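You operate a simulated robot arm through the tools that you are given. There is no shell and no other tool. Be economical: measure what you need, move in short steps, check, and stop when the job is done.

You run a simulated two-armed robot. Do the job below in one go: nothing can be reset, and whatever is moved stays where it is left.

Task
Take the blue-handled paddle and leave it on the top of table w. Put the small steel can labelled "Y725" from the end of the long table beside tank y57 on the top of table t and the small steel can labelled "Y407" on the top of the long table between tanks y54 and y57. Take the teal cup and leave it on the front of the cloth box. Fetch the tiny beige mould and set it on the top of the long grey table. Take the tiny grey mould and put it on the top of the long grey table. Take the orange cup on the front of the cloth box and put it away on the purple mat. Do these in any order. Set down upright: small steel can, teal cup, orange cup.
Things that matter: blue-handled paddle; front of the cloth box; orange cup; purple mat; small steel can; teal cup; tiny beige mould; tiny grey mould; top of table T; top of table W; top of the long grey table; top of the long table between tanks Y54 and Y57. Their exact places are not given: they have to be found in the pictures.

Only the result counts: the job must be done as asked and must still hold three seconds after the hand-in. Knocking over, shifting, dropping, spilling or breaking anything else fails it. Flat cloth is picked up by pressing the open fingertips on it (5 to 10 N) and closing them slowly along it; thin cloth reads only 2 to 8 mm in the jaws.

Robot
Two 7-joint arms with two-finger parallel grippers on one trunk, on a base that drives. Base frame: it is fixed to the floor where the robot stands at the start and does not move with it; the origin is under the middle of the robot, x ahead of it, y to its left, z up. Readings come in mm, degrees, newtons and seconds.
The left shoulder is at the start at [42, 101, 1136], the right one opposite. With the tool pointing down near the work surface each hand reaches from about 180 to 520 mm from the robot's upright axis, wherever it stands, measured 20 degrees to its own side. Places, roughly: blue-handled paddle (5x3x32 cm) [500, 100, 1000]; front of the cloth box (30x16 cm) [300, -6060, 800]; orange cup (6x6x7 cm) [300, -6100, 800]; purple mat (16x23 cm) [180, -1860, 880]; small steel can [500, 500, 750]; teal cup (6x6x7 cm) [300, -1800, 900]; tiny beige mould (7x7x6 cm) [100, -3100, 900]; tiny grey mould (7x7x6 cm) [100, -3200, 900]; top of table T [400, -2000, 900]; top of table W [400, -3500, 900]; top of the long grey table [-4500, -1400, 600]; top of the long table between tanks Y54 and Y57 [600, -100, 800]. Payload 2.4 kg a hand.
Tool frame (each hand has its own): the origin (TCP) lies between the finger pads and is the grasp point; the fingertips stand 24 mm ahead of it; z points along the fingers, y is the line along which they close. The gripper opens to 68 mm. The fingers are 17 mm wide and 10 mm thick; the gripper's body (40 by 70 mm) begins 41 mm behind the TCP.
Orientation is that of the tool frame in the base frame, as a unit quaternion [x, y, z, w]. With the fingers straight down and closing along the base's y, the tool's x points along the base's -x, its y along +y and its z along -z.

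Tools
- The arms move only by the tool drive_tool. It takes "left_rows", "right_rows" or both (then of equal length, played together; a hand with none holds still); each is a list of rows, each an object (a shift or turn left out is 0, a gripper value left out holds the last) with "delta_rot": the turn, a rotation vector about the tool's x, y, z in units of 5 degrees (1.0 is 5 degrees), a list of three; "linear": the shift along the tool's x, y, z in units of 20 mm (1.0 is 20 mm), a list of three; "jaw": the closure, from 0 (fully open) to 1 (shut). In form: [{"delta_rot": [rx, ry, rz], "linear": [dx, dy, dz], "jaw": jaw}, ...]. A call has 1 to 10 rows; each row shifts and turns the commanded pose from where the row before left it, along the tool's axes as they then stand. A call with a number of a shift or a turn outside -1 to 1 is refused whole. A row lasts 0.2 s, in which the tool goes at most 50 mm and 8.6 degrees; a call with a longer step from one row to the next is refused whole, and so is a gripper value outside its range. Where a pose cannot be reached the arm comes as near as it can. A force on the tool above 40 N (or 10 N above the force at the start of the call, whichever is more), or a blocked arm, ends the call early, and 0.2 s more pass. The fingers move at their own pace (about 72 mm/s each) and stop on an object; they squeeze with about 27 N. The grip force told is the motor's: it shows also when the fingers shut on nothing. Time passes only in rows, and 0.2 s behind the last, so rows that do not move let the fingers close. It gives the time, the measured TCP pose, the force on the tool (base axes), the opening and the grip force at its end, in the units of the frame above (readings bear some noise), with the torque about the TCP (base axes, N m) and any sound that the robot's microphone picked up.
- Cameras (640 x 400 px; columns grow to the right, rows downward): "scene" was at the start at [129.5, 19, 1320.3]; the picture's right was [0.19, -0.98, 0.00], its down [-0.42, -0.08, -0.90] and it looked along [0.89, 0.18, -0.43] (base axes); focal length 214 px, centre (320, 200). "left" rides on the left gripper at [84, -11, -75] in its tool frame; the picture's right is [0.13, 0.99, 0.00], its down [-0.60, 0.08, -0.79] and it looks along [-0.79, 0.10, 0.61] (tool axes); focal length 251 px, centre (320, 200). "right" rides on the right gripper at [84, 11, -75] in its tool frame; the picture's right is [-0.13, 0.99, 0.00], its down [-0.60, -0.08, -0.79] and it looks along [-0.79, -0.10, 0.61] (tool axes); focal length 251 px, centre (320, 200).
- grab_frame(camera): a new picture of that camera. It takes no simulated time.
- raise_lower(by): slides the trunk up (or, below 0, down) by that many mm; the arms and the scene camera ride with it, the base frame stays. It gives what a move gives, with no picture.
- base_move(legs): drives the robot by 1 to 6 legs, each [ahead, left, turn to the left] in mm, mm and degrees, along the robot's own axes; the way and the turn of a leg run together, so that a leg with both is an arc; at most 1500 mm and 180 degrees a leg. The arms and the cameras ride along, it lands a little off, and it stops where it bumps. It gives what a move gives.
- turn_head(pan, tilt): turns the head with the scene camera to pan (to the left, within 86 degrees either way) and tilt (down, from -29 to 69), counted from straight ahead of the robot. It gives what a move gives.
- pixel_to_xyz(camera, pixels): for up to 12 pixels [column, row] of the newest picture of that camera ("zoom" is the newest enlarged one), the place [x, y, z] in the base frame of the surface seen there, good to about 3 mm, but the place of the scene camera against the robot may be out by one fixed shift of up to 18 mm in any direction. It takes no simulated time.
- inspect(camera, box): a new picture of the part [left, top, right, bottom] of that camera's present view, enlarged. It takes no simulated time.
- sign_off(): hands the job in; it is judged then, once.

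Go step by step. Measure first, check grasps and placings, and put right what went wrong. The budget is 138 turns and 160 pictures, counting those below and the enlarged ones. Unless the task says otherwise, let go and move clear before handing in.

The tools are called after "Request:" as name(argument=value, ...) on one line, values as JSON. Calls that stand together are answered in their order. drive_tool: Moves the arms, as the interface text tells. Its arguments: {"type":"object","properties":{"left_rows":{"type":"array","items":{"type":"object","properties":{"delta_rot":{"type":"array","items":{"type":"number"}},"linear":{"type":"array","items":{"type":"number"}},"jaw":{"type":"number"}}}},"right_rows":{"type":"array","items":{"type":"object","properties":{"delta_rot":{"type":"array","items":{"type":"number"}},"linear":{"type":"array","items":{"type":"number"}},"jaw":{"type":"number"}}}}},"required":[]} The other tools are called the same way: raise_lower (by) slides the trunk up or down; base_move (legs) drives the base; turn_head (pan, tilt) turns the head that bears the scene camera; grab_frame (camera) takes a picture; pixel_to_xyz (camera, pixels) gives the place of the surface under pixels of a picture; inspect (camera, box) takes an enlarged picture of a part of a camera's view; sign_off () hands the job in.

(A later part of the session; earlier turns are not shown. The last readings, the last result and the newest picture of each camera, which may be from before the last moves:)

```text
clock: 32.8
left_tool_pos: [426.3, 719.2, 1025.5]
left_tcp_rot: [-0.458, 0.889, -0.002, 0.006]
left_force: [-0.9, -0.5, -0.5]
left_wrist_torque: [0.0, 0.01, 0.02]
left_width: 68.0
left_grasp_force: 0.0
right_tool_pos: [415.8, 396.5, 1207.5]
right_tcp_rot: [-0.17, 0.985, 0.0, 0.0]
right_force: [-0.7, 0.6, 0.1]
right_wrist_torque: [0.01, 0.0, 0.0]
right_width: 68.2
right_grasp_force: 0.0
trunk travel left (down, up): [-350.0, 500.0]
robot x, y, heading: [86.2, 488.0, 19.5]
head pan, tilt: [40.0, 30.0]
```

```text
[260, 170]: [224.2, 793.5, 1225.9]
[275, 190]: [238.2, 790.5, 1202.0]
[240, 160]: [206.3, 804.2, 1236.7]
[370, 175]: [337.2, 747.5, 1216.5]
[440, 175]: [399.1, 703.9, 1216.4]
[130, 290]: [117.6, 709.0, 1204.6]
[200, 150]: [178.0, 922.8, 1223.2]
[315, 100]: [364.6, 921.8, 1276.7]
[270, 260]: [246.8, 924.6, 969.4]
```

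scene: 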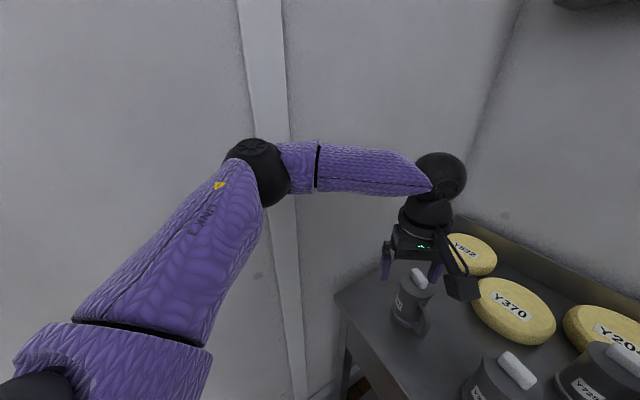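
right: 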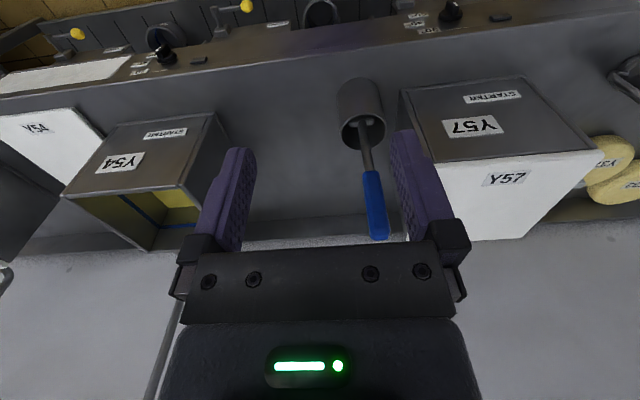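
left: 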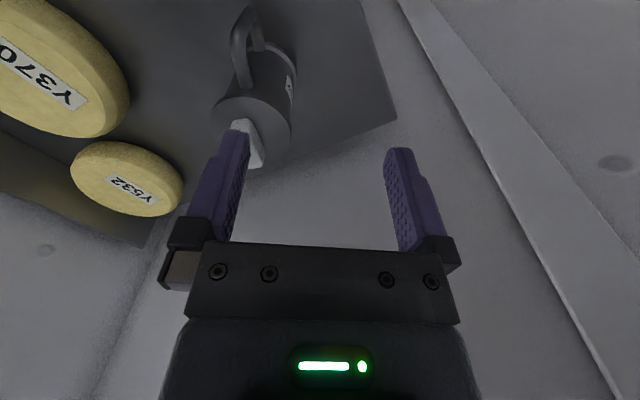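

The elbow is clear of the wall; the limit is the wrist yaw relative to the forearm. I'll shift the base right by ~100 mm so the forearm points more to the left, then approach again.

Request:
base_move(legs=[[-30, -100, 0]])

Request:
drive_tool(left_rows=[{"linear": [-0.84, 0.08, 0]}, {"linear": [-0.84, 0.08, 0]}, {"linear": [-0.84, 0.08, 0]}, {"linear": [-0.84, 0.08, 0]}, {"linear": [-0.84, 0.08, 0]}, {}])

Request:
grab_frame(camera="left")

```text
clock: 34.0
left_tool_pos: [429.1, 615.5, 1025.2]
left_tcp_rot: [-0.458, 0.889, -0.002, 0.006]
left_force: [-0.2, 0.5, -0.4]
left_wrist_torque: [0.01, 0.01, 0.0]
left_width: 68.2
left_grasp_force: 0.1
right_tool_pos: [418.3, 291.5, 1208.1]
right_tcp_rot: [-0.17, 0.985, 0.001, -0.001]
right_force: [-0.2, -0.2, -0.1]
right_wrist_torque: [-0.01, 0.0, 0.01]
right_width: 68.0
right_grasp_force: 0.0
trunk travel left (down, up): [-350.0, 500.0]
robot x, y, heading: [90.2, 386.1, 19.8]
head pan, tilt: [40.0, 30.0]
```

```text
clock: 35.4
left_tool_pos: [455.2, 692.8, 1025.1]
left_tcp_rot: [-0.457, 0.889, -0.003, 0.006]
left_force: [0.9, 0.0, 0.4]
left_wrist_torque: [0.0, -0.02, 0.0]
left_width: 68.2
left_grasp_force: 0.1
left hand out of reach, approached as far as the arm can: row 3, 4, 5
right_tool_pos: [417.4, 292.9, 1208.0]
right_tcp_rot: [-0.169, 0.986, 0.0, 0.0]
right_force: [-1.1, 0.2, -0.5]
right_wrist_torque: [0.01, 0.03, -0.02]
right_width: 68.0
right_grasp_force: 0.2
trunk travel left (down, up): [-350.0, 500.0]
robot x, y, heading: [90.8, 388.4, 19.6]
head pan, tilt: [40.0, 30.0]
```

```text
127 pictures are left
```

left: 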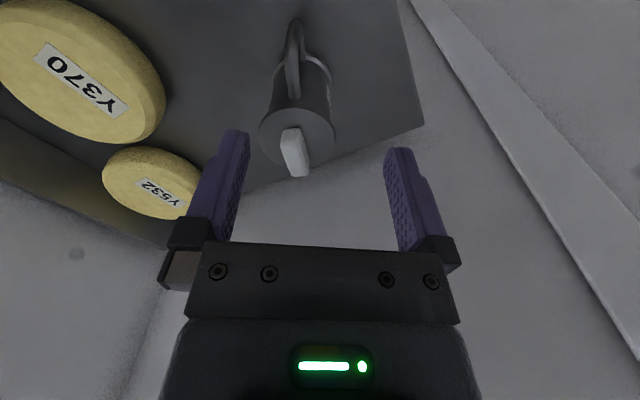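

Now the handle is visible at (293,60), only ~20 mm out of reach. Measure it, and shift the base slightly ahead.

Request:
pixel_to_xyz(camera="left", pixels=[[293, 75], [292, 55], [294, 35], [293, 92], [293, 130], [300, 170], [262, 120], [333, 130]])

Request:
base_move(legs=[[35, -20, 0]])

```text
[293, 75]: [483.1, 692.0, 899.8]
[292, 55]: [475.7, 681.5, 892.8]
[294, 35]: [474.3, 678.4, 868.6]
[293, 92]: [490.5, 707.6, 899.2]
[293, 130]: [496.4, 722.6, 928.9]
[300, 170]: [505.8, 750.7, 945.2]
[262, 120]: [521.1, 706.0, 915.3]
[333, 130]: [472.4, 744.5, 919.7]
```

```text
clock: 36.2
left_tool_pos: [496.4, 685.0, 1025.6]
left_tcp_rot: [-0.458, 0.889, -0.002, 0.006]
left_force: [0.5, 0.5, -0.1]
left_wrist_torque: [0.0, 0.01, 0.0]
left_width: 68.0
left_grasp_force: 0.1
right_tool_pos: [459.3, 285.7, 1208.9]
right_tcp_rot: [-0.17, 0.986, 0.0, -0.001]
right_force: [0.1, -0.3, 0.1]
right_wrist_torque: [-0.03, 0.01, 0.0]
right_width: 68.0
right_grasp_force: 0.1
trunk travel left (down, up): [-350.0, 500.0]
robot x, y, heading: [130.2, 377.0, 19.4]
head pan, tilt: [40.0, 30.0]
```

Handle strut runs (490,707)→(474,679). Move over it and descend in stages.

Request:
drive_tool(left_rows=[{"linear": [0.2, 0.35, 0.6]}, {"linear": [0.2, 0.35, 0.6]}, {"linear": [0, 0, 0.8]}, {"linear": [0, 0, 0.8]}, {}])

Request:
grab_frame(camera="left")

```text
clock: 37.5
left_tool_pos: [481.8, 687.1, 969.2]
left_tcp_rot: [-0.458, 0.889, -0.002, 0.006]
left_force: [0.0, 0.1, 1.4]
left_wrist_torque: [0.02, 0.02, 0.02]
left_width: 68.0
left_grasp_force: 0.1
right_tool_pos: [457.9, 285.7, 1207.9]
right_tcp_rot: [-0.17, 0.985, 0.0, 0.0]
right_force: [-0.3, 0.3, -0.4]
right_wrist_torque: [-0.02, -0.01, -0.02]
right_width: 68.2
right_grasp_force: 0.1
trunk travel left (down, up): [-350.0, 500.0]
robot x, y, heading: [133.7, 378.2, 19.5]
head pan, tilt: [40.0, 30.0]
```

```text
126 pictures are left
```

left: 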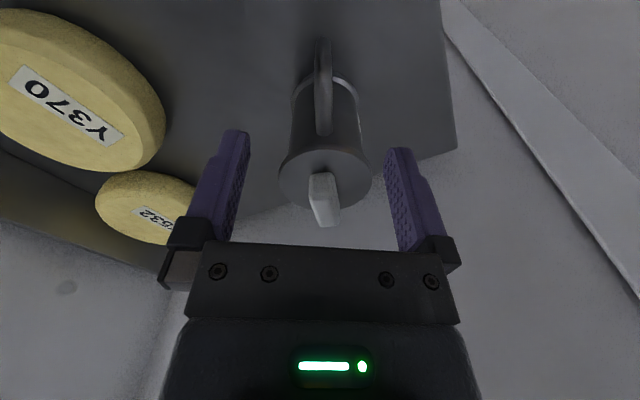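

Handle is centred and aligned. Descend 84 mm without closing yet.

Request:
drive_tool(left_rows=[{"linear": [0, 0, 0.85]}, {"linear": [0, 0, 0.85]}, {"linear": [0, 0, 0.85]}, {"linear": [0, 0, 0.85]}, {"linear": [0, 0, 0.8]}, {}])

Request:
grab_frame(camera="left")

```text
clock: 38.9
left_tool_pos: [458.7, 691.1, 897.4]
left_tcp_rot: [-0.458, 0.889, -0.003, 0.008]
left_force: [0.3, 0.6, -1.0]
left_wrist_torque: [-0.02, 0.0, -0.01]
left_width: 68.0
left_grasp_force: 0.0
left hand out of reach, approached as far as the arm can: row 2, 3, 4, 5
right_tool_pos: [458.0, 285.7, 1208.1]
right_tcp_rot: [-0.168, 0.986, 0.0, -0.001]
right_force: [0.1, 0.7, -0.1]
right_wrist_torque: [0.04, -0.01, 0.03]
right_width: 68.1
right_grasp_force: 0.0
trunk travel left (down, up): [-350.0, 500.0]
robot x, y, heading: [134.0, 378.1, 19.6]
head pan, tilt: [40.0, 30.0]
```

```text
125 pictures are left
```

left: 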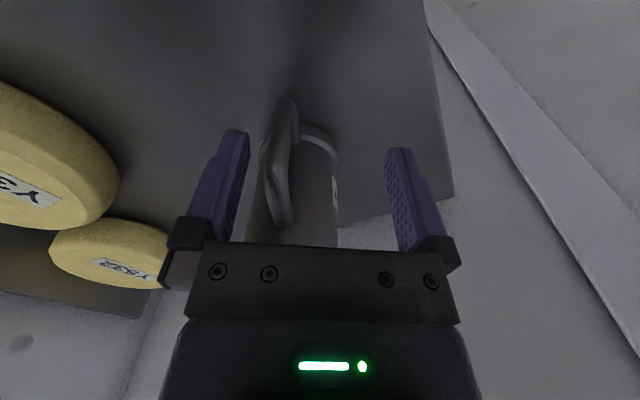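

Reach shrinks as the hand goes low, so I'll return to z≈969 over the handle and lower the trunk 83 mm instead.

Request:
drive_tool(left_rows=[{"linear": [0, 0, -0.9]}, {"linear": [0, 0, -0.9]}, {"linear": [0, 0, -0.9]}, {"linear": [0, 0, -0.9]}, {"linear": [-0.3, -0.45, 0]}, {"linear": [-0.3, -0.45, 0]}, {}])

Request:
raise_lower(by=-60)

Request:
grab_frame(camera="left")

```text
clock: 40.5
left_tool_pos: [479.5, 690.9, 968.9]
left_tcp_rot: [-0.458, 0.889, -0.003, 0.006]
left_force: [-0.1, -0.3, 0.2]
left_wrist_torque: [0.01, 0.0, -0.02]
left_width: 68.0
left_grasp_force: 0.2
right_tool_pos: [458.9, 285.0, 1208.2]
right_tcp_rot: [-0.17, 0.986, 0.001, 0.0]
right_force: [0.3, -0.2, -0.4]
right_wrist_torque: [-0.02, 0.01, 0.01]
right_width: 68.0
right_grasp_force: 0.1
trunk travel left (down, up): [-350.0, 500.0]
robot x, y, heading: [131.8, 376.7, 19.7]
head pan, tilt: [40.0, 30.0]
```

```text
clock: 41.5
left_tool_pos: [480.1, 689.8, 910.1]
left_tcp_rot: [-0.459, 0.889, -0.002, 0.006]
left_force: [0.4, 0.4, -0.2]
left_wrist_torque: [0.01, 0.0, 0.0]
left_width: 68.0
left_grasp_force: 0.1
right_tool_pos: [457.1, 284.7, 1147.8]
right_tcp_rot: [-0.168, 0.986, 0.0, 0.0]
right_force: [0.5, -0.4, 0.3]
right_wrist_torque: [0.0, 0.01, 0.0]
right_width: 68.1
right_grasp_force: 0.0
trunk travel left (down, up): [-290.0, 560.0]
robot x, y, heading: [132.0, 379.2, 19.6]
head pan, tilt: [40.0, 30.0]
```

```text
124 pictures are left
```

left: 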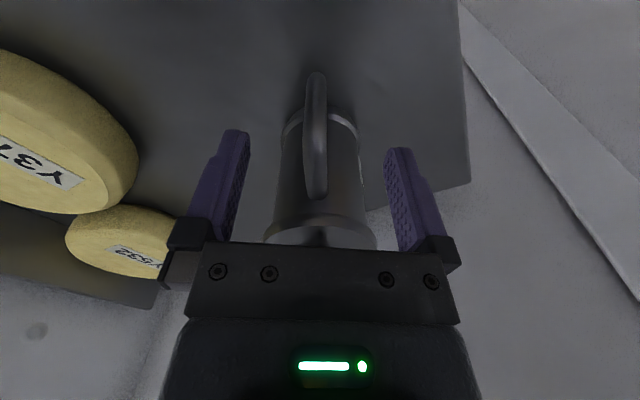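

Aligned. Lower another 24 mm with the trunk, then close.

Request:
raise_lower(by=-24)

Request:
drive_tool(left_rows=[{"jaw": 0.4}, {"jaw": 0.7}, {"jaw": 1}, {"jaw": 1}, {"jaw": 1}])

Request:
raise_lower(by=15)

Request:
grab_frame(camera="left")

Request:
grab_frame(camera="scene")

```text
clock: 41.9
left_tool_pos: [481.1, 689.7, 904.3]
left_tcp_rot: [-0.458, 0.889, -0.004, 0.014]
left_force: [-6.1, -1.6, 21.8]
left_wrist_torque: [0.85, -0.56, 0.22]
left_width: 68.0
left_grasp_force: 0.2
right_tool_pos: [455.9, 285.2, 1136.1]
right_tcp_rot: [-0.17, 0.985, 0.0, 0.0]
right_force: [0.4, 0.2, -0.2]
right_wrist_torque: [-0.03, 0.0, 0.01]
right_width: 68.0
right_grasp_force: 0.1
trunk travel left (down, up): [-278.0, 572.0]
robot x, y, heading: [132.0, 378.0, 19.6]
head pan, tilt: [40.0, 30.0]
stopped: the force on the tool passed its limit at 56 N (the readings are from after the stop); the commanded pose is now the measured one
```

```text
clock: 43.1
left_tool_pos: [480.9, 690.2, 902.8]
left_tcp_rot: [-0.459, 0.888, -0.004, 0.015]
left_force: [-1.0, 2.6, 37.2]
left_wrist_torque: [1.22, -0.69, 0.23]
left_width: 13.0
left_grasp_force: 27.2
right_tool_pos: [456.7, 285.7, 1136.2]
right_tcp_rot: [-0.17, 0.985, 0.001, 0.0]
right_force: [-0.8, -0.2, -0.9]
right_wrist_torque: [0.01, 0.02, -0.02]
right_width: 68.1
right_grasp_force: 0.1
trunk travel left (down, up): [-278.0, 572.0]
robot x, y, heading: [132.8, 383.3, 19.6]
head pan, tilt: [40.0, 30.0]
```

```text
clock: 43.7
left_tool_pos: [483.0, 690.5, 914.7]
left_tcp_rot: [-0.458, 0.889, -0.004, 0.01]
left_force: [0.3, 0.7, -4.8]
left_wrist_torque: [-0.21, 0.18, -0.01]
left_width: 11.6
left_grasp_force: 27.5
right_tool_pos: [459.7, 286.5, 1149.5]
right_tcp_rot: [-0.169, 0.986, 0.0, -0.002]
right_force: [0.2, 0.4, -0.8]
right_wrist_torque: [0.01, 0.02, 0.03]
right_width: 68.0
right_grasp_force: 0.1
trunk travel left (down, up): [-293.0, 557.0]
robot x, y, heading: [133.2, 380.8, 19.4]
head pan, tilt: [40.0, 30.0]
```

```text
123 pictures are left
```

left: 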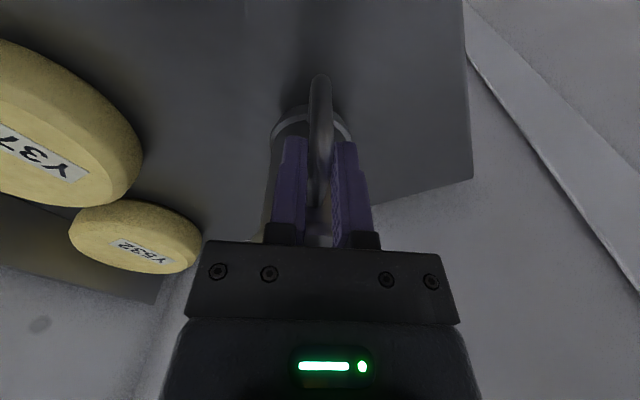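

```text
122 pictures are left
```

scene: 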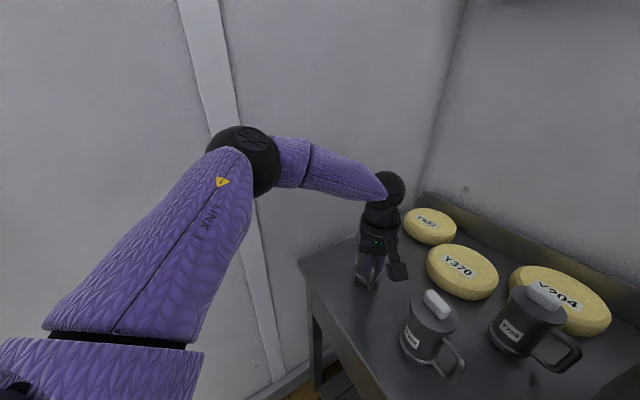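

Gripped at 11.6 mm with ~4.8 N of load. Lift more via the trunk and inspect.

Request:
raise_lower(by=100)

Request:
inspect(camera="scene", box=[300, 170, 500, 330])

Request:
grab_frame(camera="left")

```text
clock: 45.1
left_tool_pos: [482.3, 691.4, 1015.8]
left_tcp_rot: [-0.458, 0.889, -0.003, 0.011]
left_force: [0.2, 0.7, -5.6]
left_wrist_torque: [-0.19, 0.18, -0.01]
left_width: 11.6
left_grasp_force: 27.0
right_tool_pos: [459.0, 285.5, 1249.6]
right_tcp_rot: [-0.169, 0.986, 0.0, -0.001]
right_force: [0.0, -0.2, -1.5]
right_wrist_torque: [0.03, -0.03, 0.04]
right_width: 68.1
right_grasp_force: 0.1
trunk travel left (down, up): [-393.0, 457.0]
robot x, y, heading: [134.3, 378.1, 19.6]
head pan, tilt: [40.0, 30.0]
```

```text
2.50 times, centred on (400, 250) of scene
```

zoom: 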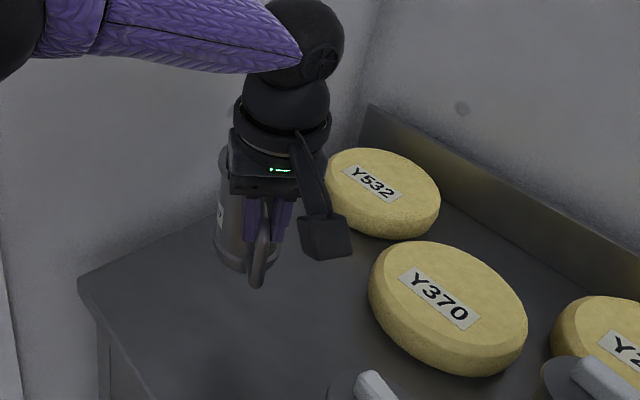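

```text
120 pictures are left
```

left: 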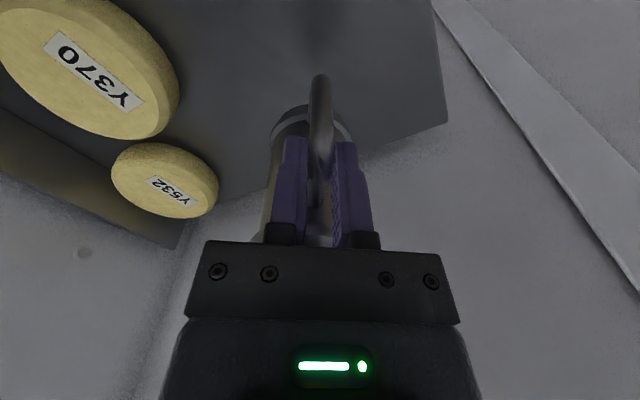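

The can is lifted securely. I'll back away, square up, and drive right to view the space between the tanks.

Request:
base_move(legs=[[-330, 0, 0], [0, 0, -19.6], [0, -500, 0]])

Request:
turn_head(pan=5, tilt=30)

Request:
grab_frame(camera="scene")

```text
clock: 50.8
left_tool_pos: [259.4, -44.1, 1015.6]
left_tcp_rot: [-0.305, 0.952, -0.006, 0.011]
left_force: [0.2, 0.3, -6.5]
left_wrist_torque: [-0.13, 0.24, -0.01]
left_width: 11.4
left_grasp_force: 27.2
right_tool_pos: [103.9, -419.4, 1250.2]
right_tcp_rot: [-0.004, 1.0, -0.001, -0.001]
right_force: [-0.4, 0.2, -0.8]
right_wrist_torque: [-0.01, 0.03, -0.02]
right_width: 68.0
right_grasp_force: 0.0
trunk travel left (down, up): [-393.0, 457.0]
robot x, y, heading: [-172.9, -222.6, 0.2]
head pan, tilt: [40.0, 30.0]
```

```text
clock: 51.9
left_tool_pos: [259.2, -42.6, 1017.4]
left_tcp_rot: [-0.306, 0.952, -0.006, 0.011]
left_force: [0.1, 0.1, -4.7]
left_wrist_torque: [-0.16, 0.19, -0.02]
left_width: 11.5
left_grasp_force: 27.0
right_tool_pos: [105.5, -418.1, 1250.3]
right_tcp_rot: [-0.004, 1.0, 0.0, -0.002]
right_force: [0.3, 0.8, -0.4]
right_wrist_torque: [-0.01, -0.01, -0.02]
right_width: 68.1
right_grasp_force: 0.1
trunk travel left (down, up): [-393.0, 457.0]
robot x, y, heading: [-171.4, -224.6, 0.2]
head pan, tilt: [5.0, 30.0]
```

```text
119 pictures are left
```

scene: 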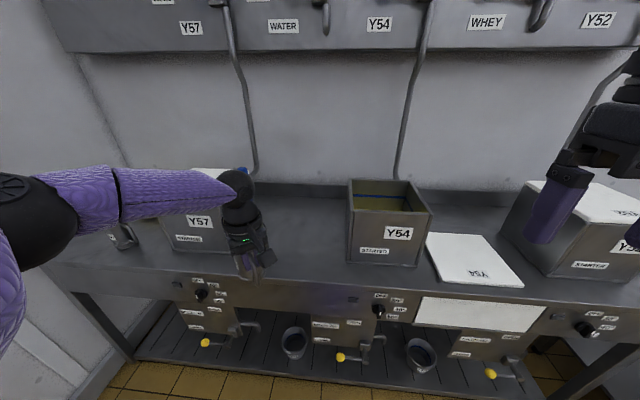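

Open table lies between Y57 and Y54, around (310,235). Measure it.

Request:
pixel_to_xyz(camera="scene", pixels=[[310, 220], [310, 250], [340, 265], [300, 280], [345, 240], [335, 215], [242, 172], [348, 185], [225, 230], [290, 200]])

Request:
inspect(camera="scene", box=[180, 150, 360, 300])

```text
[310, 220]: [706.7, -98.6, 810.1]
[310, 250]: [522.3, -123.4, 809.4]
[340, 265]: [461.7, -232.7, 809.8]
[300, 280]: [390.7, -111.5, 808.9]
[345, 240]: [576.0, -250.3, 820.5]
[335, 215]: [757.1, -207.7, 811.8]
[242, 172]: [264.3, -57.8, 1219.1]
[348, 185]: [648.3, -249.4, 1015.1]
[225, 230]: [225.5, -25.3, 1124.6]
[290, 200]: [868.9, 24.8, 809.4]
```

```text
2.67 times, centred on (270, 225) of scene
```

zoom: 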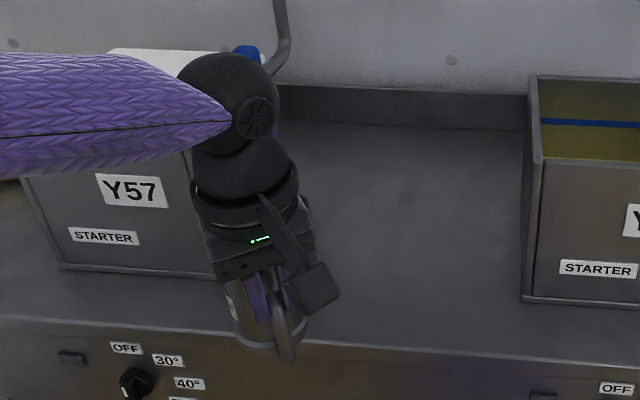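

Y54's side is at y≈-250 and Y57's right side near y≈135. I'll set the can at about (534,-80): drive 230 ahead, 75 right.

Request:
base_move(legs=[[0, -75, 0], [230, 0, 0]])

Request:
raise_lower(by=-100)

Request:
grab_frame(camera="left")

Request:
grab_frame(camera="scene")

```text
clock: 54.2
left_tool_pos: [490.3, -119.6, 1015.3]
left_tcp_rot: [-0.302, 0.953, -0.006, 0.011]
left_force: [0.6, 0.4, -5.9]
left_wrist_torque: [-0.18, 0.24, 0.01]
left_width: 11.5
left_grasp_force: 27.5
right_tool_pos: [333.3, -492.9, 1250.4]
right_tcp_rot: [0.0, 1.0, -0.001, -0.003]
right_force: [-0.2, -0.2, -0.1]
right_wrist_torque: [0.03, 0.0, -0.02]
right_width: 68.0
right_grasp_force: 0.1
trunk travel left (down, up): [-393.0, 457.0]
robot x, y, heading: [55.8, -293.1, 0.1]
head pan, tilt: [5.0, 30.0]
```

```text
clock: 55.5
left_tool_pos: [488.5, -120.1, 915.3]
left_tcp_rot: [-0.303, 0.953, -0.006, 0.01]
left_force: [-0.4, 0.4, -5.0]
left_wrist_torque: [-0.12, 0.19, -0.02]
left_width: 11.8
left_grasp_force: 26.8
right_tool_pos: [333.9, -493.2, 1151.1]
right_tcp_rot: [0.001, 1.0, 0.0, -0.001]
right_force: [-0.2, 0.0, 0.7]
right_wrist_torque: [-0.02, -0.03, 0.01]
right_width: 68.0
right_grasp_force: 0.0
trunk travel left (down, up): [-293.0, 557.0]
robot x, y, heading: [59.1, -294.7, -0.2]
head pan, tilt: [5.0, 30.0]
```

```text
117 pictures are left
```

left: 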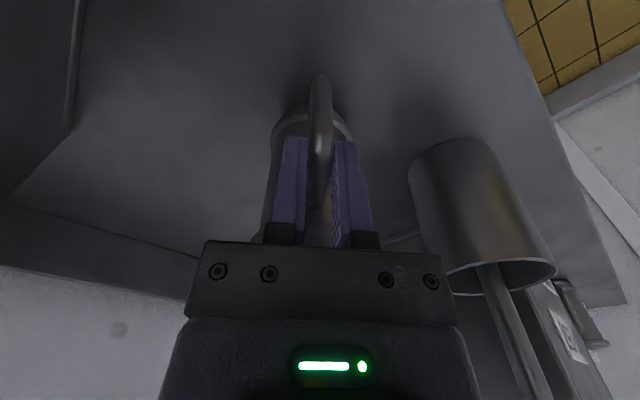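

```text
116 pictures are left
```

scene: 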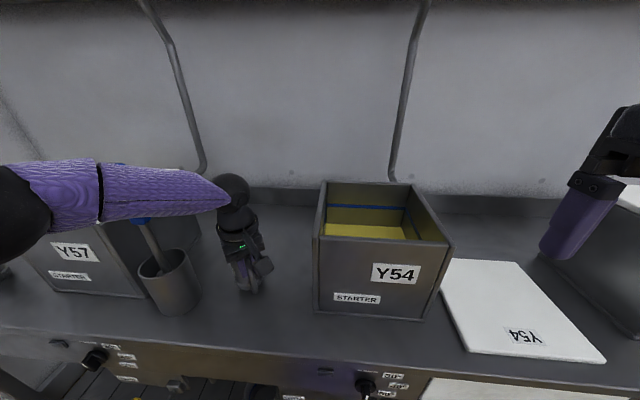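

The can hangs just above the table; lower the last ~13 mm slowly.

Request:
raise_lower(by=-9)

Request:
drive_tool(left_rows=[{"linear": [0, 0, 0.1]}, {"linear": [0, 0, 0.1]}, {}])

```text
clock: 56.1
left_tool_pos: [489.5, -120.2, 908.3]
left_tcp_rot: [-0.303, 0.953, -0.005, 0.011]
left_force: [-0.1, 0.2, -5.4]
left_wrist_torque: [-0.13, 0.21, -0.04]
left_width: 11.9
left_grasp_force: 27.2
right_tool_pos: [332.8, -494.5, 1141.5]
right_tcp_rot: [0.0, 1.0, 0.0, 0.0]
right_force: [-0.4, 0.7, -0.3]
right_wrist_torque: [-0.02, -0.02, -0.01]
right_width: 68.3
right_grasp_force: 0.0
trunk travel left (down, up): [-284.0, 566.0]
robot x, y, heading: [57.5, -295.0, -0.0]
head pan, tilt: [5.0, 30.0]
```

```text
clock: 56.9
left_tool_pos: [489.5, -121.5, 906.0]
left_tcp_rot: [-0.301, 0.954, -0.006, 0.013]
left_force: [1.3, -3.7, 14.2]
left_wrist_torque: [0.43, -0.47, -0.16]
left_width: 11.5
left_grasp_force: 27.1
right_tool_pos: [332.6, -495.7, 1141.7]
right_tcp_rot: [-0.001, 1.0, 0.001, -0.001]
right_force: [-0.6, -1.0, 0.6]
right_wrist_torque: [0.02, 0.0, 0.02]
right_width: 68.2
right_grasp_force: 0.1
trunk travel left (down, up): [-284.0, 566.0]
robot x, y, heading: [53.2, -301.7, -0.2]
head pan, tilt: [5.0, 30.0]
```

Contact felt (14 N). Open and rise straight up.

Request:
drive_tool(left_rows=[{"linear": [0, 0, -0.1]}, {"jaw": 0.6}, {"jaw": 0.2}, {"jaw": 0}, {"linear": [0, 0, -0.5]}, {"linear": [0, 0, -0.9]}, {"linear": [0, 0, -0.9]}, {"linear": [0, 0, -0.9]}, {"linear": [0, 0, -0.9]}])

Request:
raise_lower(by=60)

Request:
grab_frame(camera="left")

Request:
grab_frame(camera="scene")

```text
clock: 58.9
left_tool_pos: [489.1, -119.7, 986.5]
left_tcp_rot: [-0.302, 0.953, -0.006, 0.011]
left_force: [0.1, -0.2, -0.3]
left_wrist_torque: [-0.01, -0.01, 0.04]
left_width: 68.1
left_grasp_force: 0.0
right_tool_pos: [332.6, -493.3, 1141.7]
right_tcp_rot: [0.0, 1.0, 0.0, -0.001]
right_force: [-0.3, -0.2, -0.5]
right_wrist_torque: [0.01, 0.01, 0.01]
right_width: 67.8
right_grasp_force: 0.0
trunk travel left (down, up): [-284.0, 566.0]
robot x, y, heading: [59.8, -294.7, 0.0]
head pan, tilt: [5.0, 30.0]
```

```text
clock: 59.9
left_tool_pos: [487.4, -119.3, 1047.8]
left_tcp_rot: [-0.302, 0.953, -0.005, 0.011]
left_force: [-0.5, 0.1, 0.5]
left_wrist_torque: [-0.03, 0.01, 0.0]
left_width: 67.9
left_grasp_force: 0.1
right_tool_pos: [332.5, -494.1, 1202.1]
right_tcp_rot: [0.0, 1.0, 0.0, -0.002]
right_force: [-0.5, 0.3, 0.6]
right_wrist_torque: [0.0, -0.02, 0.01]
right_width: 68.1
right_grasp_force: 0.0
trunk travel left (down, up): [-344.0, 506.0]
robot x, y, heading: [56.6, -292.4, -0.0]
head pan, tilt: [5.0, 30.0]
```

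```text
115 pictures are left
```

left: 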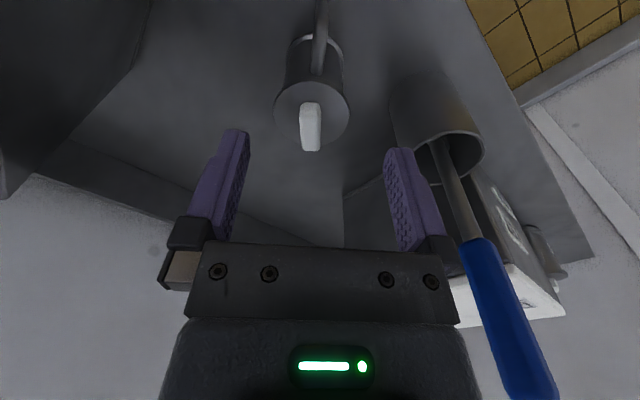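

```text
114 pictures are left
```

scene: 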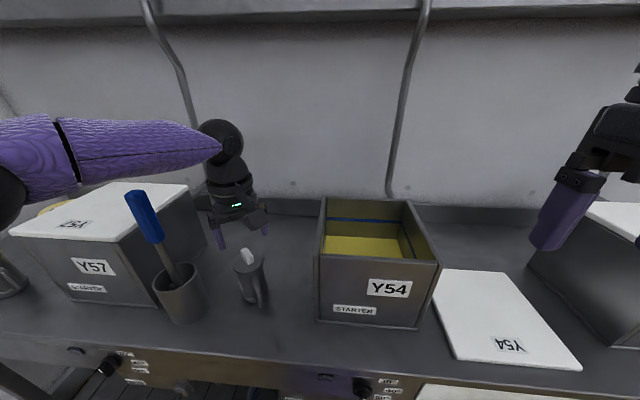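

Y407 stands upright between the tanks. Next, Y725: back off, drive left past the paddle, and look at it.

Request:
base_move(legs=[[-250, 0, 0], [0, 560, 0]])

Request:
turn_head(pan=15, tilt=25)

Request:
grab_frame(camera="scene")

Request:
inspect(camera="scene", box=[200, 150, 400, 290])

```text
clock: 64.5
left_tool_pos: [234.7, 442.2, 1046.7]
left_tcp_rot: [-0.309, 0.951, -0.005, 0.012]
left_force: [-0.3, 0.6, -0.2]
left_wrist_torque: [-0.01, 0.01, -0.04]
left_width: 67.8
left_grasp_force: 0.0
right_tool_pos: [86.2, 65.8, 1201.1]
right_tcp_rot: [-0.009, 1.0, -0.001, -0.001]
right_force: [-0.3, 0.6, 0.1]
right_wrist_torque: [-0.01, 0.02, 0.01]
right_width: 67.9
right_grasp_force: 0.0
trunk travel left (down, up): [-344.0, 506.0]
robot x, y, heading: [-191.8, 259.1, 0.9]
head pan, tilt: [5.0, 30.0]
```

```text
clock: 65.2
left_tool_pos: [234.8, 442.3, 1047.2]
left_tcp_rot: [-0.309, 0.951, -0.006, 0.01]
left_force: [0.5, -0.1, -0.2]
left_wrist_torque: [0.0, -0.05, 0.02]
left_width: 67.9
left_grasp_force: 0.1
right_tool_pos: [86.4, 65.2, 1201.2]
right_tcp_rot: [-0.01, 1.0, 0.0, -0.001]
right_force: [1.0, 0.2, -0.4]
right_wrist_torque: [0.01, -0.04, 0.01]
right_width: 68.1
right_grasp_force: 0.1
trunk travel left (down, up): [-344.0, 506.0]
robot x, y, heading: [-195.6, 258.3, 1.0]
head pan, tilt: [15.0, 25.0]
```

```text
113 pictures are left
```

scene: 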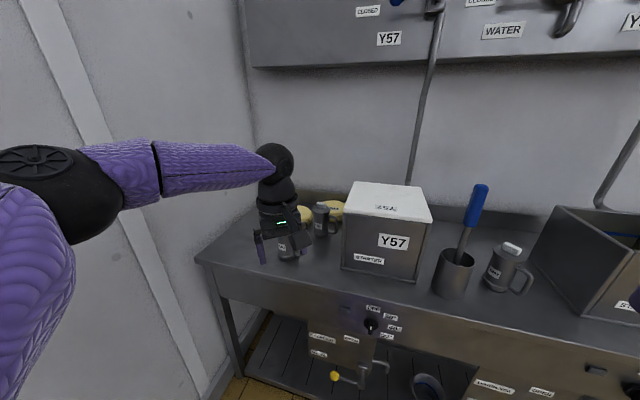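

```text
2.86 times, centred on (300, 220) of scene
```

zoom: 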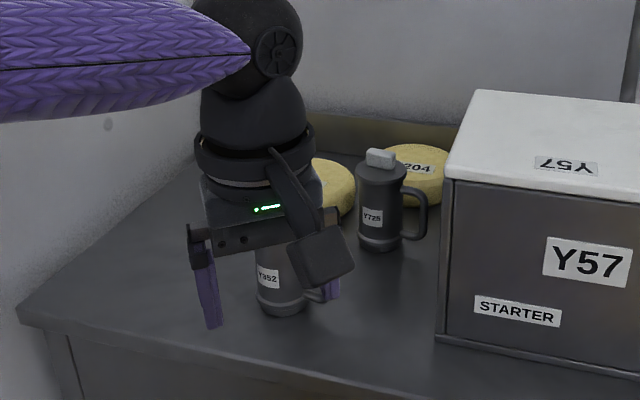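

Request:
pixel_to_xyz(camera="zoom", pixels=[[380, 155], [422, 205], [410, 189], [405, 186], [424, 220], [440, 250], [445, 330], [450, 190], [285, 280], [322, 295]])

```text
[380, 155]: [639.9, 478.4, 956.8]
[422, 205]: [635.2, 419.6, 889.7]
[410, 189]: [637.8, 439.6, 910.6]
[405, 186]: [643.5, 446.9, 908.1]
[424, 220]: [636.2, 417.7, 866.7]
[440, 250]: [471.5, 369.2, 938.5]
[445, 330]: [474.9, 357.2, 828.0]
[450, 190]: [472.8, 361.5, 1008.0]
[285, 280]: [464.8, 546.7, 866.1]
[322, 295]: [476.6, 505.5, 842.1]
```

Y725's handle points to -y, only ~55 mm from tank Y57 (side y≈365, top ~1000), so the hand camera would hit the tank in a direct handle grasp. Plan: grip the knob with a neutral wrist, turn the can in place so the handle faces me, then grasp the handle. First reset the wrist yaw, raise the right hand, and drive in.

Request:
drive_tool(left_rows=[{"delta_rot": [0, 0, 1]}, {"delta_rot": [0, 0, 1]}, {"delta_rot": [0, 0, 1]}, {"delta_rot": [0, 0, 1]}, {"delta_rot": [0, 0, 1]}, {"delta_rot": [0, 0, 1]}, {"delta_rot": [0, 0, 1]}, {"delta_rot": [0, 0, 0.2]}], right_rows=[{"linear": [0, 0, -1]}, {"linear": [0, 0, -1]}, {"linear": [0, 0, -1]}, {"linear": [0, 0, -1]}, {"linear": [0, 0, -1]}, {"linear": [0, 0, -1]}, {"linear": [0, 0, -1]}, {}])

Request:
base_move(legs=[[0, 60, -1], [340, 0, 0]])

Request:
grab_frame(camera="left")

Request:
grab_frame(camera="scene")

```text
clock: 67.0
left_tool_pos: [233.9, 442.1, 1047.9]
left_tcp_rot: [0.0, 1.0, -0.002, 0.012]
left_force: [-0.1, 1.1, -0.1]
left_wrist_torque: [-0.01, -0.02, 0.0]
left_width: 68.0
left_grasp_force: 0.1
right_tool_pos: [111.2, 81.6, 1288.0]
right_tcp_rot: [-0.009, 1.0, -0.001, 0.0]
right_force: [-0.5, 0.5, 0.2]
right_wrist_torque: [-0.01, 0.04, 0.01]
right_width: 68.4
right_grasp_force: 0.0
right hand out of reach, approached as far as the arm can: row 4, 5, 6, 7
trunk travel left (down, up): [-344.0, 506.0]
robot x, y, heading: [-193.5, 257.5, 1.1]
head pan, tilt: [15.0, 25.0]
```

```text
clock: 69.8
left_tool_pos: [580.0, 492.0, 1047.8]
left_tcp_rot: [0.01, 1.0, -0.001, 0.012]
left_force: [0.5, 0.7, -0.1]
left_wrist_torque: [0.0, -0.02, 0.02]
left_width: 68.1
left_grasp_force: 0.2
right_tool_pos: [449.1, 131.5, 1288.2]
right_tcp_rot: [0.002, 1.0, 0.001, -0.001]
right_force: [0.3, -0.5, -0.3]
right_wrist_torque: [0.0, 0.0, 0.0]
right_width: 67.9
right_grasp_force: 0.1
trunk travel left (down, up): [-344.0, 506.0]
robot x, y, heading: [150.4, 318.3, -0.2]
head pan, tilt: [15.0, 25.0]
```

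```text
111 pictures are left
```

left: 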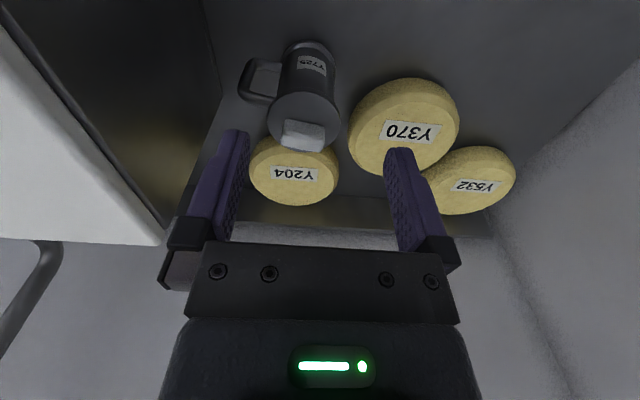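

```text
110 pictures are left
```

scene: 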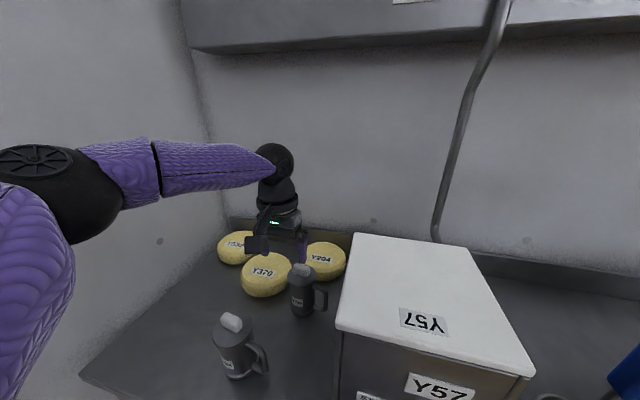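

Request:
pixel_to_xyz(camera="left", pixels=[[303, 128], [284, 125], [323, 130], [303, 143], [283, 140], [322, 146], [245, 85], [265, 97], [272, 115], [338, 115], [220, 95], [160, 242]])

```text
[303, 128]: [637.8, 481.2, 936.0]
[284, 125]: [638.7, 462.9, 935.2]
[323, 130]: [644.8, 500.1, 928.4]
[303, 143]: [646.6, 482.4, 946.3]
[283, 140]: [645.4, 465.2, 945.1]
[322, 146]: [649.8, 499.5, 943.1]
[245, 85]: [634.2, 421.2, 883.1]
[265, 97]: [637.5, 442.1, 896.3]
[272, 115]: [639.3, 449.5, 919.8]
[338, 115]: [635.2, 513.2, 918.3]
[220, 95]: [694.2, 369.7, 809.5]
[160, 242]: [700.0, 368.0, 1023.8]
```

Knob centre ≈(643,482), top 945. Nudge the base 25 mm ahead, then move over it.

Request:
base_move(legs=[[25, 0, 0]])

Request:
drive_tool(left_rows=[{"linear": [-0.5, -0.12, 0.3]}, {"linear": [-0.5, -0.12, 0.8]}, {"linear": [-0.5, -0.12, 0.8]}, {"linear": [-0.4, -0.12, 0.8]}, {"linear": [0, 0, 0.8]}, {}])

Request:
grab_frame(camera="left")

```text
clock: 70.6
left_tool_pos: [606.6, 491.4, 1048.3]
left_tcp_rot: [0.01, 1.0, -0.002, 0.013]
left_force: [-0.3, 0.0, 0.2]
left_wrist_torque: [0.04, 0.02, 0.02]
left_width: 68.2
left_grasp_force: 0.1
right_tool_pos: [474.3, 131.1, 1288.4]
right_tcp_rot: [0.001, 1.0, 0.001, -0.001]
right_force: [0.4, 0.3, -0.8]
right_wrist_torque: [-0.03, 0.02, 0.01]
right_width: 67.7
right_grasp_force: 0.0
trunk travel left (down, up): [-344.0, 506.0]
robot x, y, heading: [173.3, 312.6, -0.0]
head pan, tilt: [15.0, 25.0]
```

```text
clock: 72.0
left_tool_pos: [623.3, 490.9, 981.2]
left_tcp_rot: [0.01, 1.0, -0.002, 0.013]
left_force: [-0.3, -0.1, 0.0]
left_wrist_torque: [0.02, -0.02, -0.02]
left_width: 67.9
left_grasp_force: 0.1
left hand out of reach, approached as far as the arm can: row 3, 4
right_tool_pos: [474.1, 132.1, 1287.5]
right_tcp_rot: [0.002, 1.0, 0.001, 0.0]
right_force: [0.2, 0.1, 0.2]
right_wrist_torque: [-0.03, 0.02, 0.01]
right_width: 68.0
right_grasp_force: 0.0
trunk travel left (down, up): [-344.0, 506.0]
robot x, y, heading: [175.8, 313.7, -0.3]
head pan, tilt: [15.0, 25.0]
```

```text
109 pictures are left
```

left: 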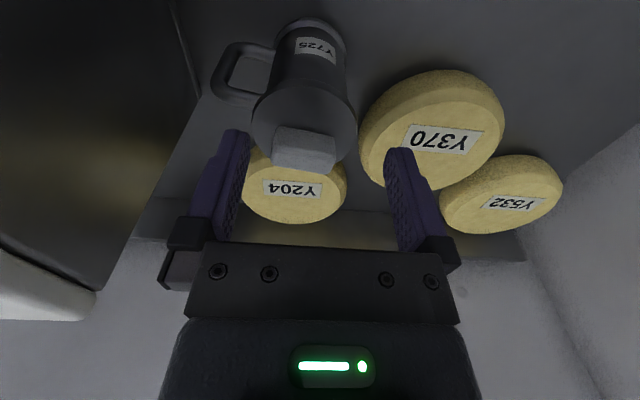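

Out of arm reach by 20 mm; shift the base 22 ahead and 9 right to put the hand over the knob.

Request:
base_move(legs=[[22, -9, 0]])

Request:
grab_frame(camera="left")

Request:
pixel_to_xyz(camera="left", pixels=[[320, 125], [320, 145], [285, 130], [345, 140], [320, 160]])

```text
clock: 72.8
left_tool_pos: [646.2, 482.3, 980.4]
left_tcp_rot: [0.01, 1.0, -0.003, 0.012]
left_force: [0.1, -0.5, 0.3]
left_wrist_torque: [0.0, 0.06, 0.0]
left_width: 68.3
left_grasp_force: 0.0
right_tool_pos: [497.2, 122.0, 1287.8]
right_tcp_rot: [0.001, 1.0, 0.001, -0.001]
right_force: [-0.1, -0.4, -0.9]
right_wrist_torque: [0.0, 0.02, 0.02]
right_width: 68.1
right_grasp_force: 0.1
trunk travel left (down, up): [-344.0, 506.0]
robot x, y, heading: [197.0, 306.2, -0.4]
head pan, tilt: [15.0, 25.0]
```

```text
108 pictures are left
```

left: 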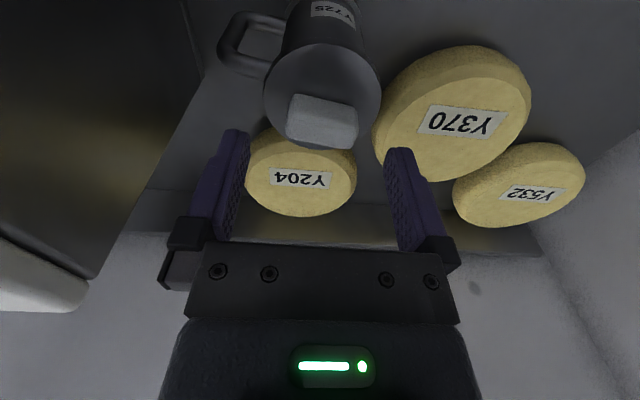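

```text
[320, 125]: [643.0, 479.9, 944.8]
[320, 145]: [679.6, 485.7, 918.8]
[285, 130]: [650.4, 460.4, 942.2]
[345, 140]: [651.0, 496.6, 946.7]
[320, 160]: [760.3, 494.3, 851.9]
```

Hand is right above the knob. Lower by trunk and close on the knob.

Request:
raise_lower(by=-33)

Request:
drive_tool(left_rows=[{"jaw": 0.2}, {"jaw": 0.5}, {"jaw": 1}, {"jaw": 1}])

```text
clock: 73.6
left_tool_pos: [647.2, 480.0, 948.5]
left_tcp_rot: [0.009, 1.0, -0.002, 0.013]
left_force: [0.5, 0.0, 1.0]
left_wrist_torque: [0.0, -0.02, -0.01]
left_width: 68.0
left_grasp_force: 0.1
right_tool_pos: [502.3, 123.2, 1249.8]
right_tcp_rot: [0.001, 1.0, 0.001, -0.006]
right_force: [-0.5, -0.1, -0.8]
right_wrist_torque: [-0.02, -0.01, -0.01]
right_width: 67.9
right_grasp_force: 0.1
trunk travel left (down, up): [-311.0, 539.0]
robot x, y, heading: [198.0, 304.0, -0.3]
head pan, tilt: [15.0, 25.0]
```

```text
clock: 74.6
left_tool_pos: [645.2, 481.7, 947.7]
left_tcp_rot: [0.01, 1.0, -0.002, 0.013]
left_force: [-0.5, 2.2, 2.7]
left_wrist_torque: [0.15, -0.02, -0.01]
left_width: 40.8
left_grasp_force: 26.8
right_tool_pos: [502.0, 124.0, 1250.9]
right_tcp_rot: [0.001, 1.0, 0.001, -0.006]
right_force: [-0.1, -0.1, -1.0]
right_wrist_torque: [0.02, 0.02, 0.02]
right_width: 68.2
right_grasp_force: 0.1
trunk travel left (down, up): [-311.0, 539.0]
robot x, y, heading: [195.4, 304.7, -0.3]
head pan, tilt: [15.0, 25.0]
```

Gripped at 40.8 mm. Turn the can in place by +50° (handle toward me).

Request:
drive_tool(left_rows=[{"delta_rot": [0, 0, 1]}, {"delta_rot": [0, 0, 1]}, {"delta_rot": [0, 0, 1]}, {"delta_rot": [0, 0, 1]}, {"delta_rot": [0, 0, 1]}, {"delta_rot": [0, 0, 1]}, {"delta_rot": [0, 0, 1]}, {"delta_rot": [0, 0, 1]}, {"delta_rot": [0, 0, 1]}, {"delta_rot": [0, 0, 1]}])

Request:
inspect(camera="scene", box=[200, 210, 360, 330])

```text
clock: 76.8
left_tool_pos: [644.4, 481.2, 948.9]
left_tcp_rot: [0.432, 0.902, 0.004, 0.013]
left_force: [0.4, 0.3, 0.9]
left_wrist_torque: [0.0, -0.04, 0.0]
left_width: 40.3
left_grasp_force: 27.2
right_tool_pos: [501.7, 123.0, 1250.1]
right_tcp_rot: [0.002, 1.0, 0.0, -0.005]
right_force: [0.3, 0.6, 0.8]
right_wrist_torque: [0.02, 0.01, 0.02]
right_width: 68.1
right_grasp_force: 0.1
trunk travel left (down, up): [-311.0, 539.0]
robot x, y, heading: [194.6, 308.7, -0.3]
head pan, tilt: [15.0, 25.0]
heard: snap
```

```text
3.33 times, centred on (280, 270) of scene
```

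zoom: 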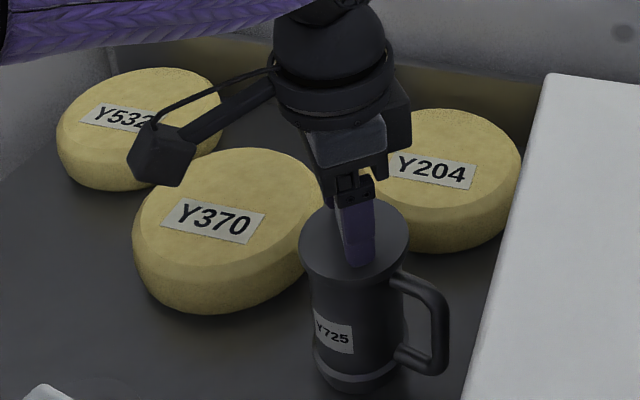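

The white knob turned by itself (snap) — the can did not turn, so the knob is just a loose-ish plug. I'll release it and instead take the handle with the wrist yawed +90°, so the hand camera faces away from the tank.

Request:
drive_tool(left_rows=[{"jaw": 0.2}, {"jaw": 0}, {"linear": [0, 0, -1]}, {"linear": [0, 0, -1]}, {"linear": [0, 0, -1], "delta_rot": [0, 0, 1]}, {"delta_rot": [0, 0, 1]}, {"delta_rot": [0, 0, 1]}, {"delta_rot": [0, 0, 1]}, {"delta_rot": [0, 0, 1]}, {"delta_rot": [0, 0, 1]}])

Request:
drive_tool(left_rows=[{"delta_rot": [0, 0, 1]}, {"delta_rot": [0, 0, 1]}, {"linear": [-0.9, -0.1, 0]}, {"linear": [-0.9, -0.1, 0]}, {"linear": [-0.8, -0.1, 0]}, {}])

Request:
grab_frame(camera="left")

Request:
inspect(camera="scene", box=[200, 190, 400, 330])

```text
clock: 79.0
left_tool_pos: [644.7, 481.5, 1009.0]
left_tcp_rot: [0.651, 0.759, 0.007, 0.011]
left_force: [-0.1, -0.1, -0.2]
left_wrist_torque: [0.01, 0.02, 0.0]
left_width: 68.1
left_grasp_force: 0.0
right_tool_pos: [503.2, 123.1, 1250.7]
right_tcp_rot: [0.002, 1.0, 0.001, -0.006]
right_force: [0.2, -0.2, -0.4]
right_wrist_torque: [0.0, 0.0, 0.05]
right_width: 68.4
right_grasp_force: 0.0
trunk travel left (down, up): [-311.0, 539.0]
robot x, y, heading: [197.1, 305.9, -0.1]
head pan, tilt: [15.0, 25.0]
heard: snap
```

```text
clock: 80.4
left_tool_pos: [627.3, 436.5, 1008.7]
left_tcp_rot: [0.714, 0.7, 0.008, 0.012]
left_force: [0.0, 1.1, -1.4]
left_wrist_torque: [-0.02, -0.03, 0.01]
left_width: 68.0
left_grasp_force: 0.1
left hand out of reach, approached as far as the arm can: row 4, 5
right_tool_pos: [501.2, 123.0, 1250.4]
right_tcp_rot: [0.002, 1.0, 0.0, -0.006]
right_force: [-0.2, 0.4, 0.5]
right_wrist_torque: [0.02, 0.03, 0.02]
right_width: 68.1
right_grasp_force: 0.0
trunk travel left (down, up): [-311.0, 539.0]
robot x, y, heading: [195.8, 303.8, -0.1]
head pan, tilt: [15.0, 25.0]
```

```text
106 pictures are left
```

left: 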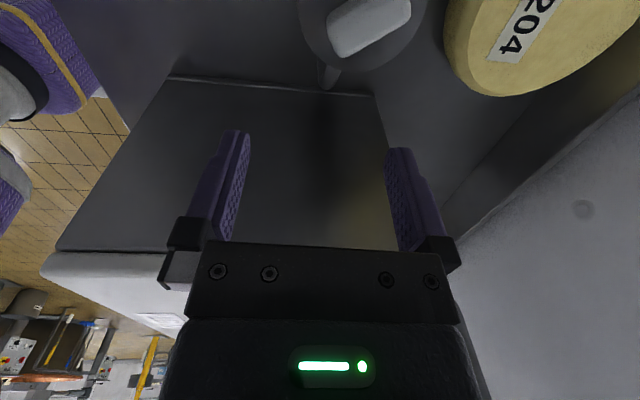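

```text
2.86 times, centred on (300, 260) of scene
```

zoom: 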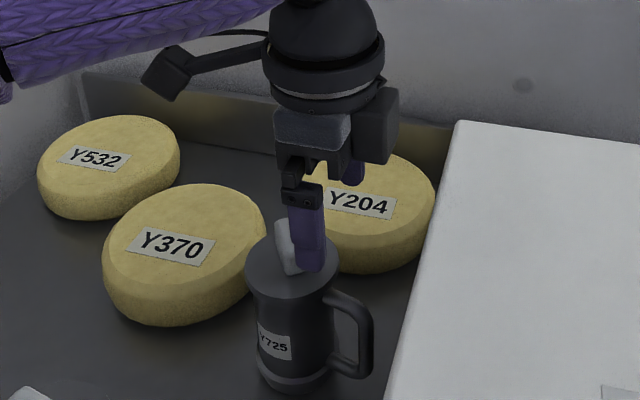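

The hand's motor block sticks out on the side away from the camera (zoom (380,125)); measure it against tank and handle.

Request:
pixel_to_xyz(camera="zoom", pixels=[[395, 100], [385, 160], [398, 92], [360, 160], [375, 120], [315, 120], [305, 150], [165, 80], [370, 320], [345, 295], [455, 130], [430, 200]])

```text
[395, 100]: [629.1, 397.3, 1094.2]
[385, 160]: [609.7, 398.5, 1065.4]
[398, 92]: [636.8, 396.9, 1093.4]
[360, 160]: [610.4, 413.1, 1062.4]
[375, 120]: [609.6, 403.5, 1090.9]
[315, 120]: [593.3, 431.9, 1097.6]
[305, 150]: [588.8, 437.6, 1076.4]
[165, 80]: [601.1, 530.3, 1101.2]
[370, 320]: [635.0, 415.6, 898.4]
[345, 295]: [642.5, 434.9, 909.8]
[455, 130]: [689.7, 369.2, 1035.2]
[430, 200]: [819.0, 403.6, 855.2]
```

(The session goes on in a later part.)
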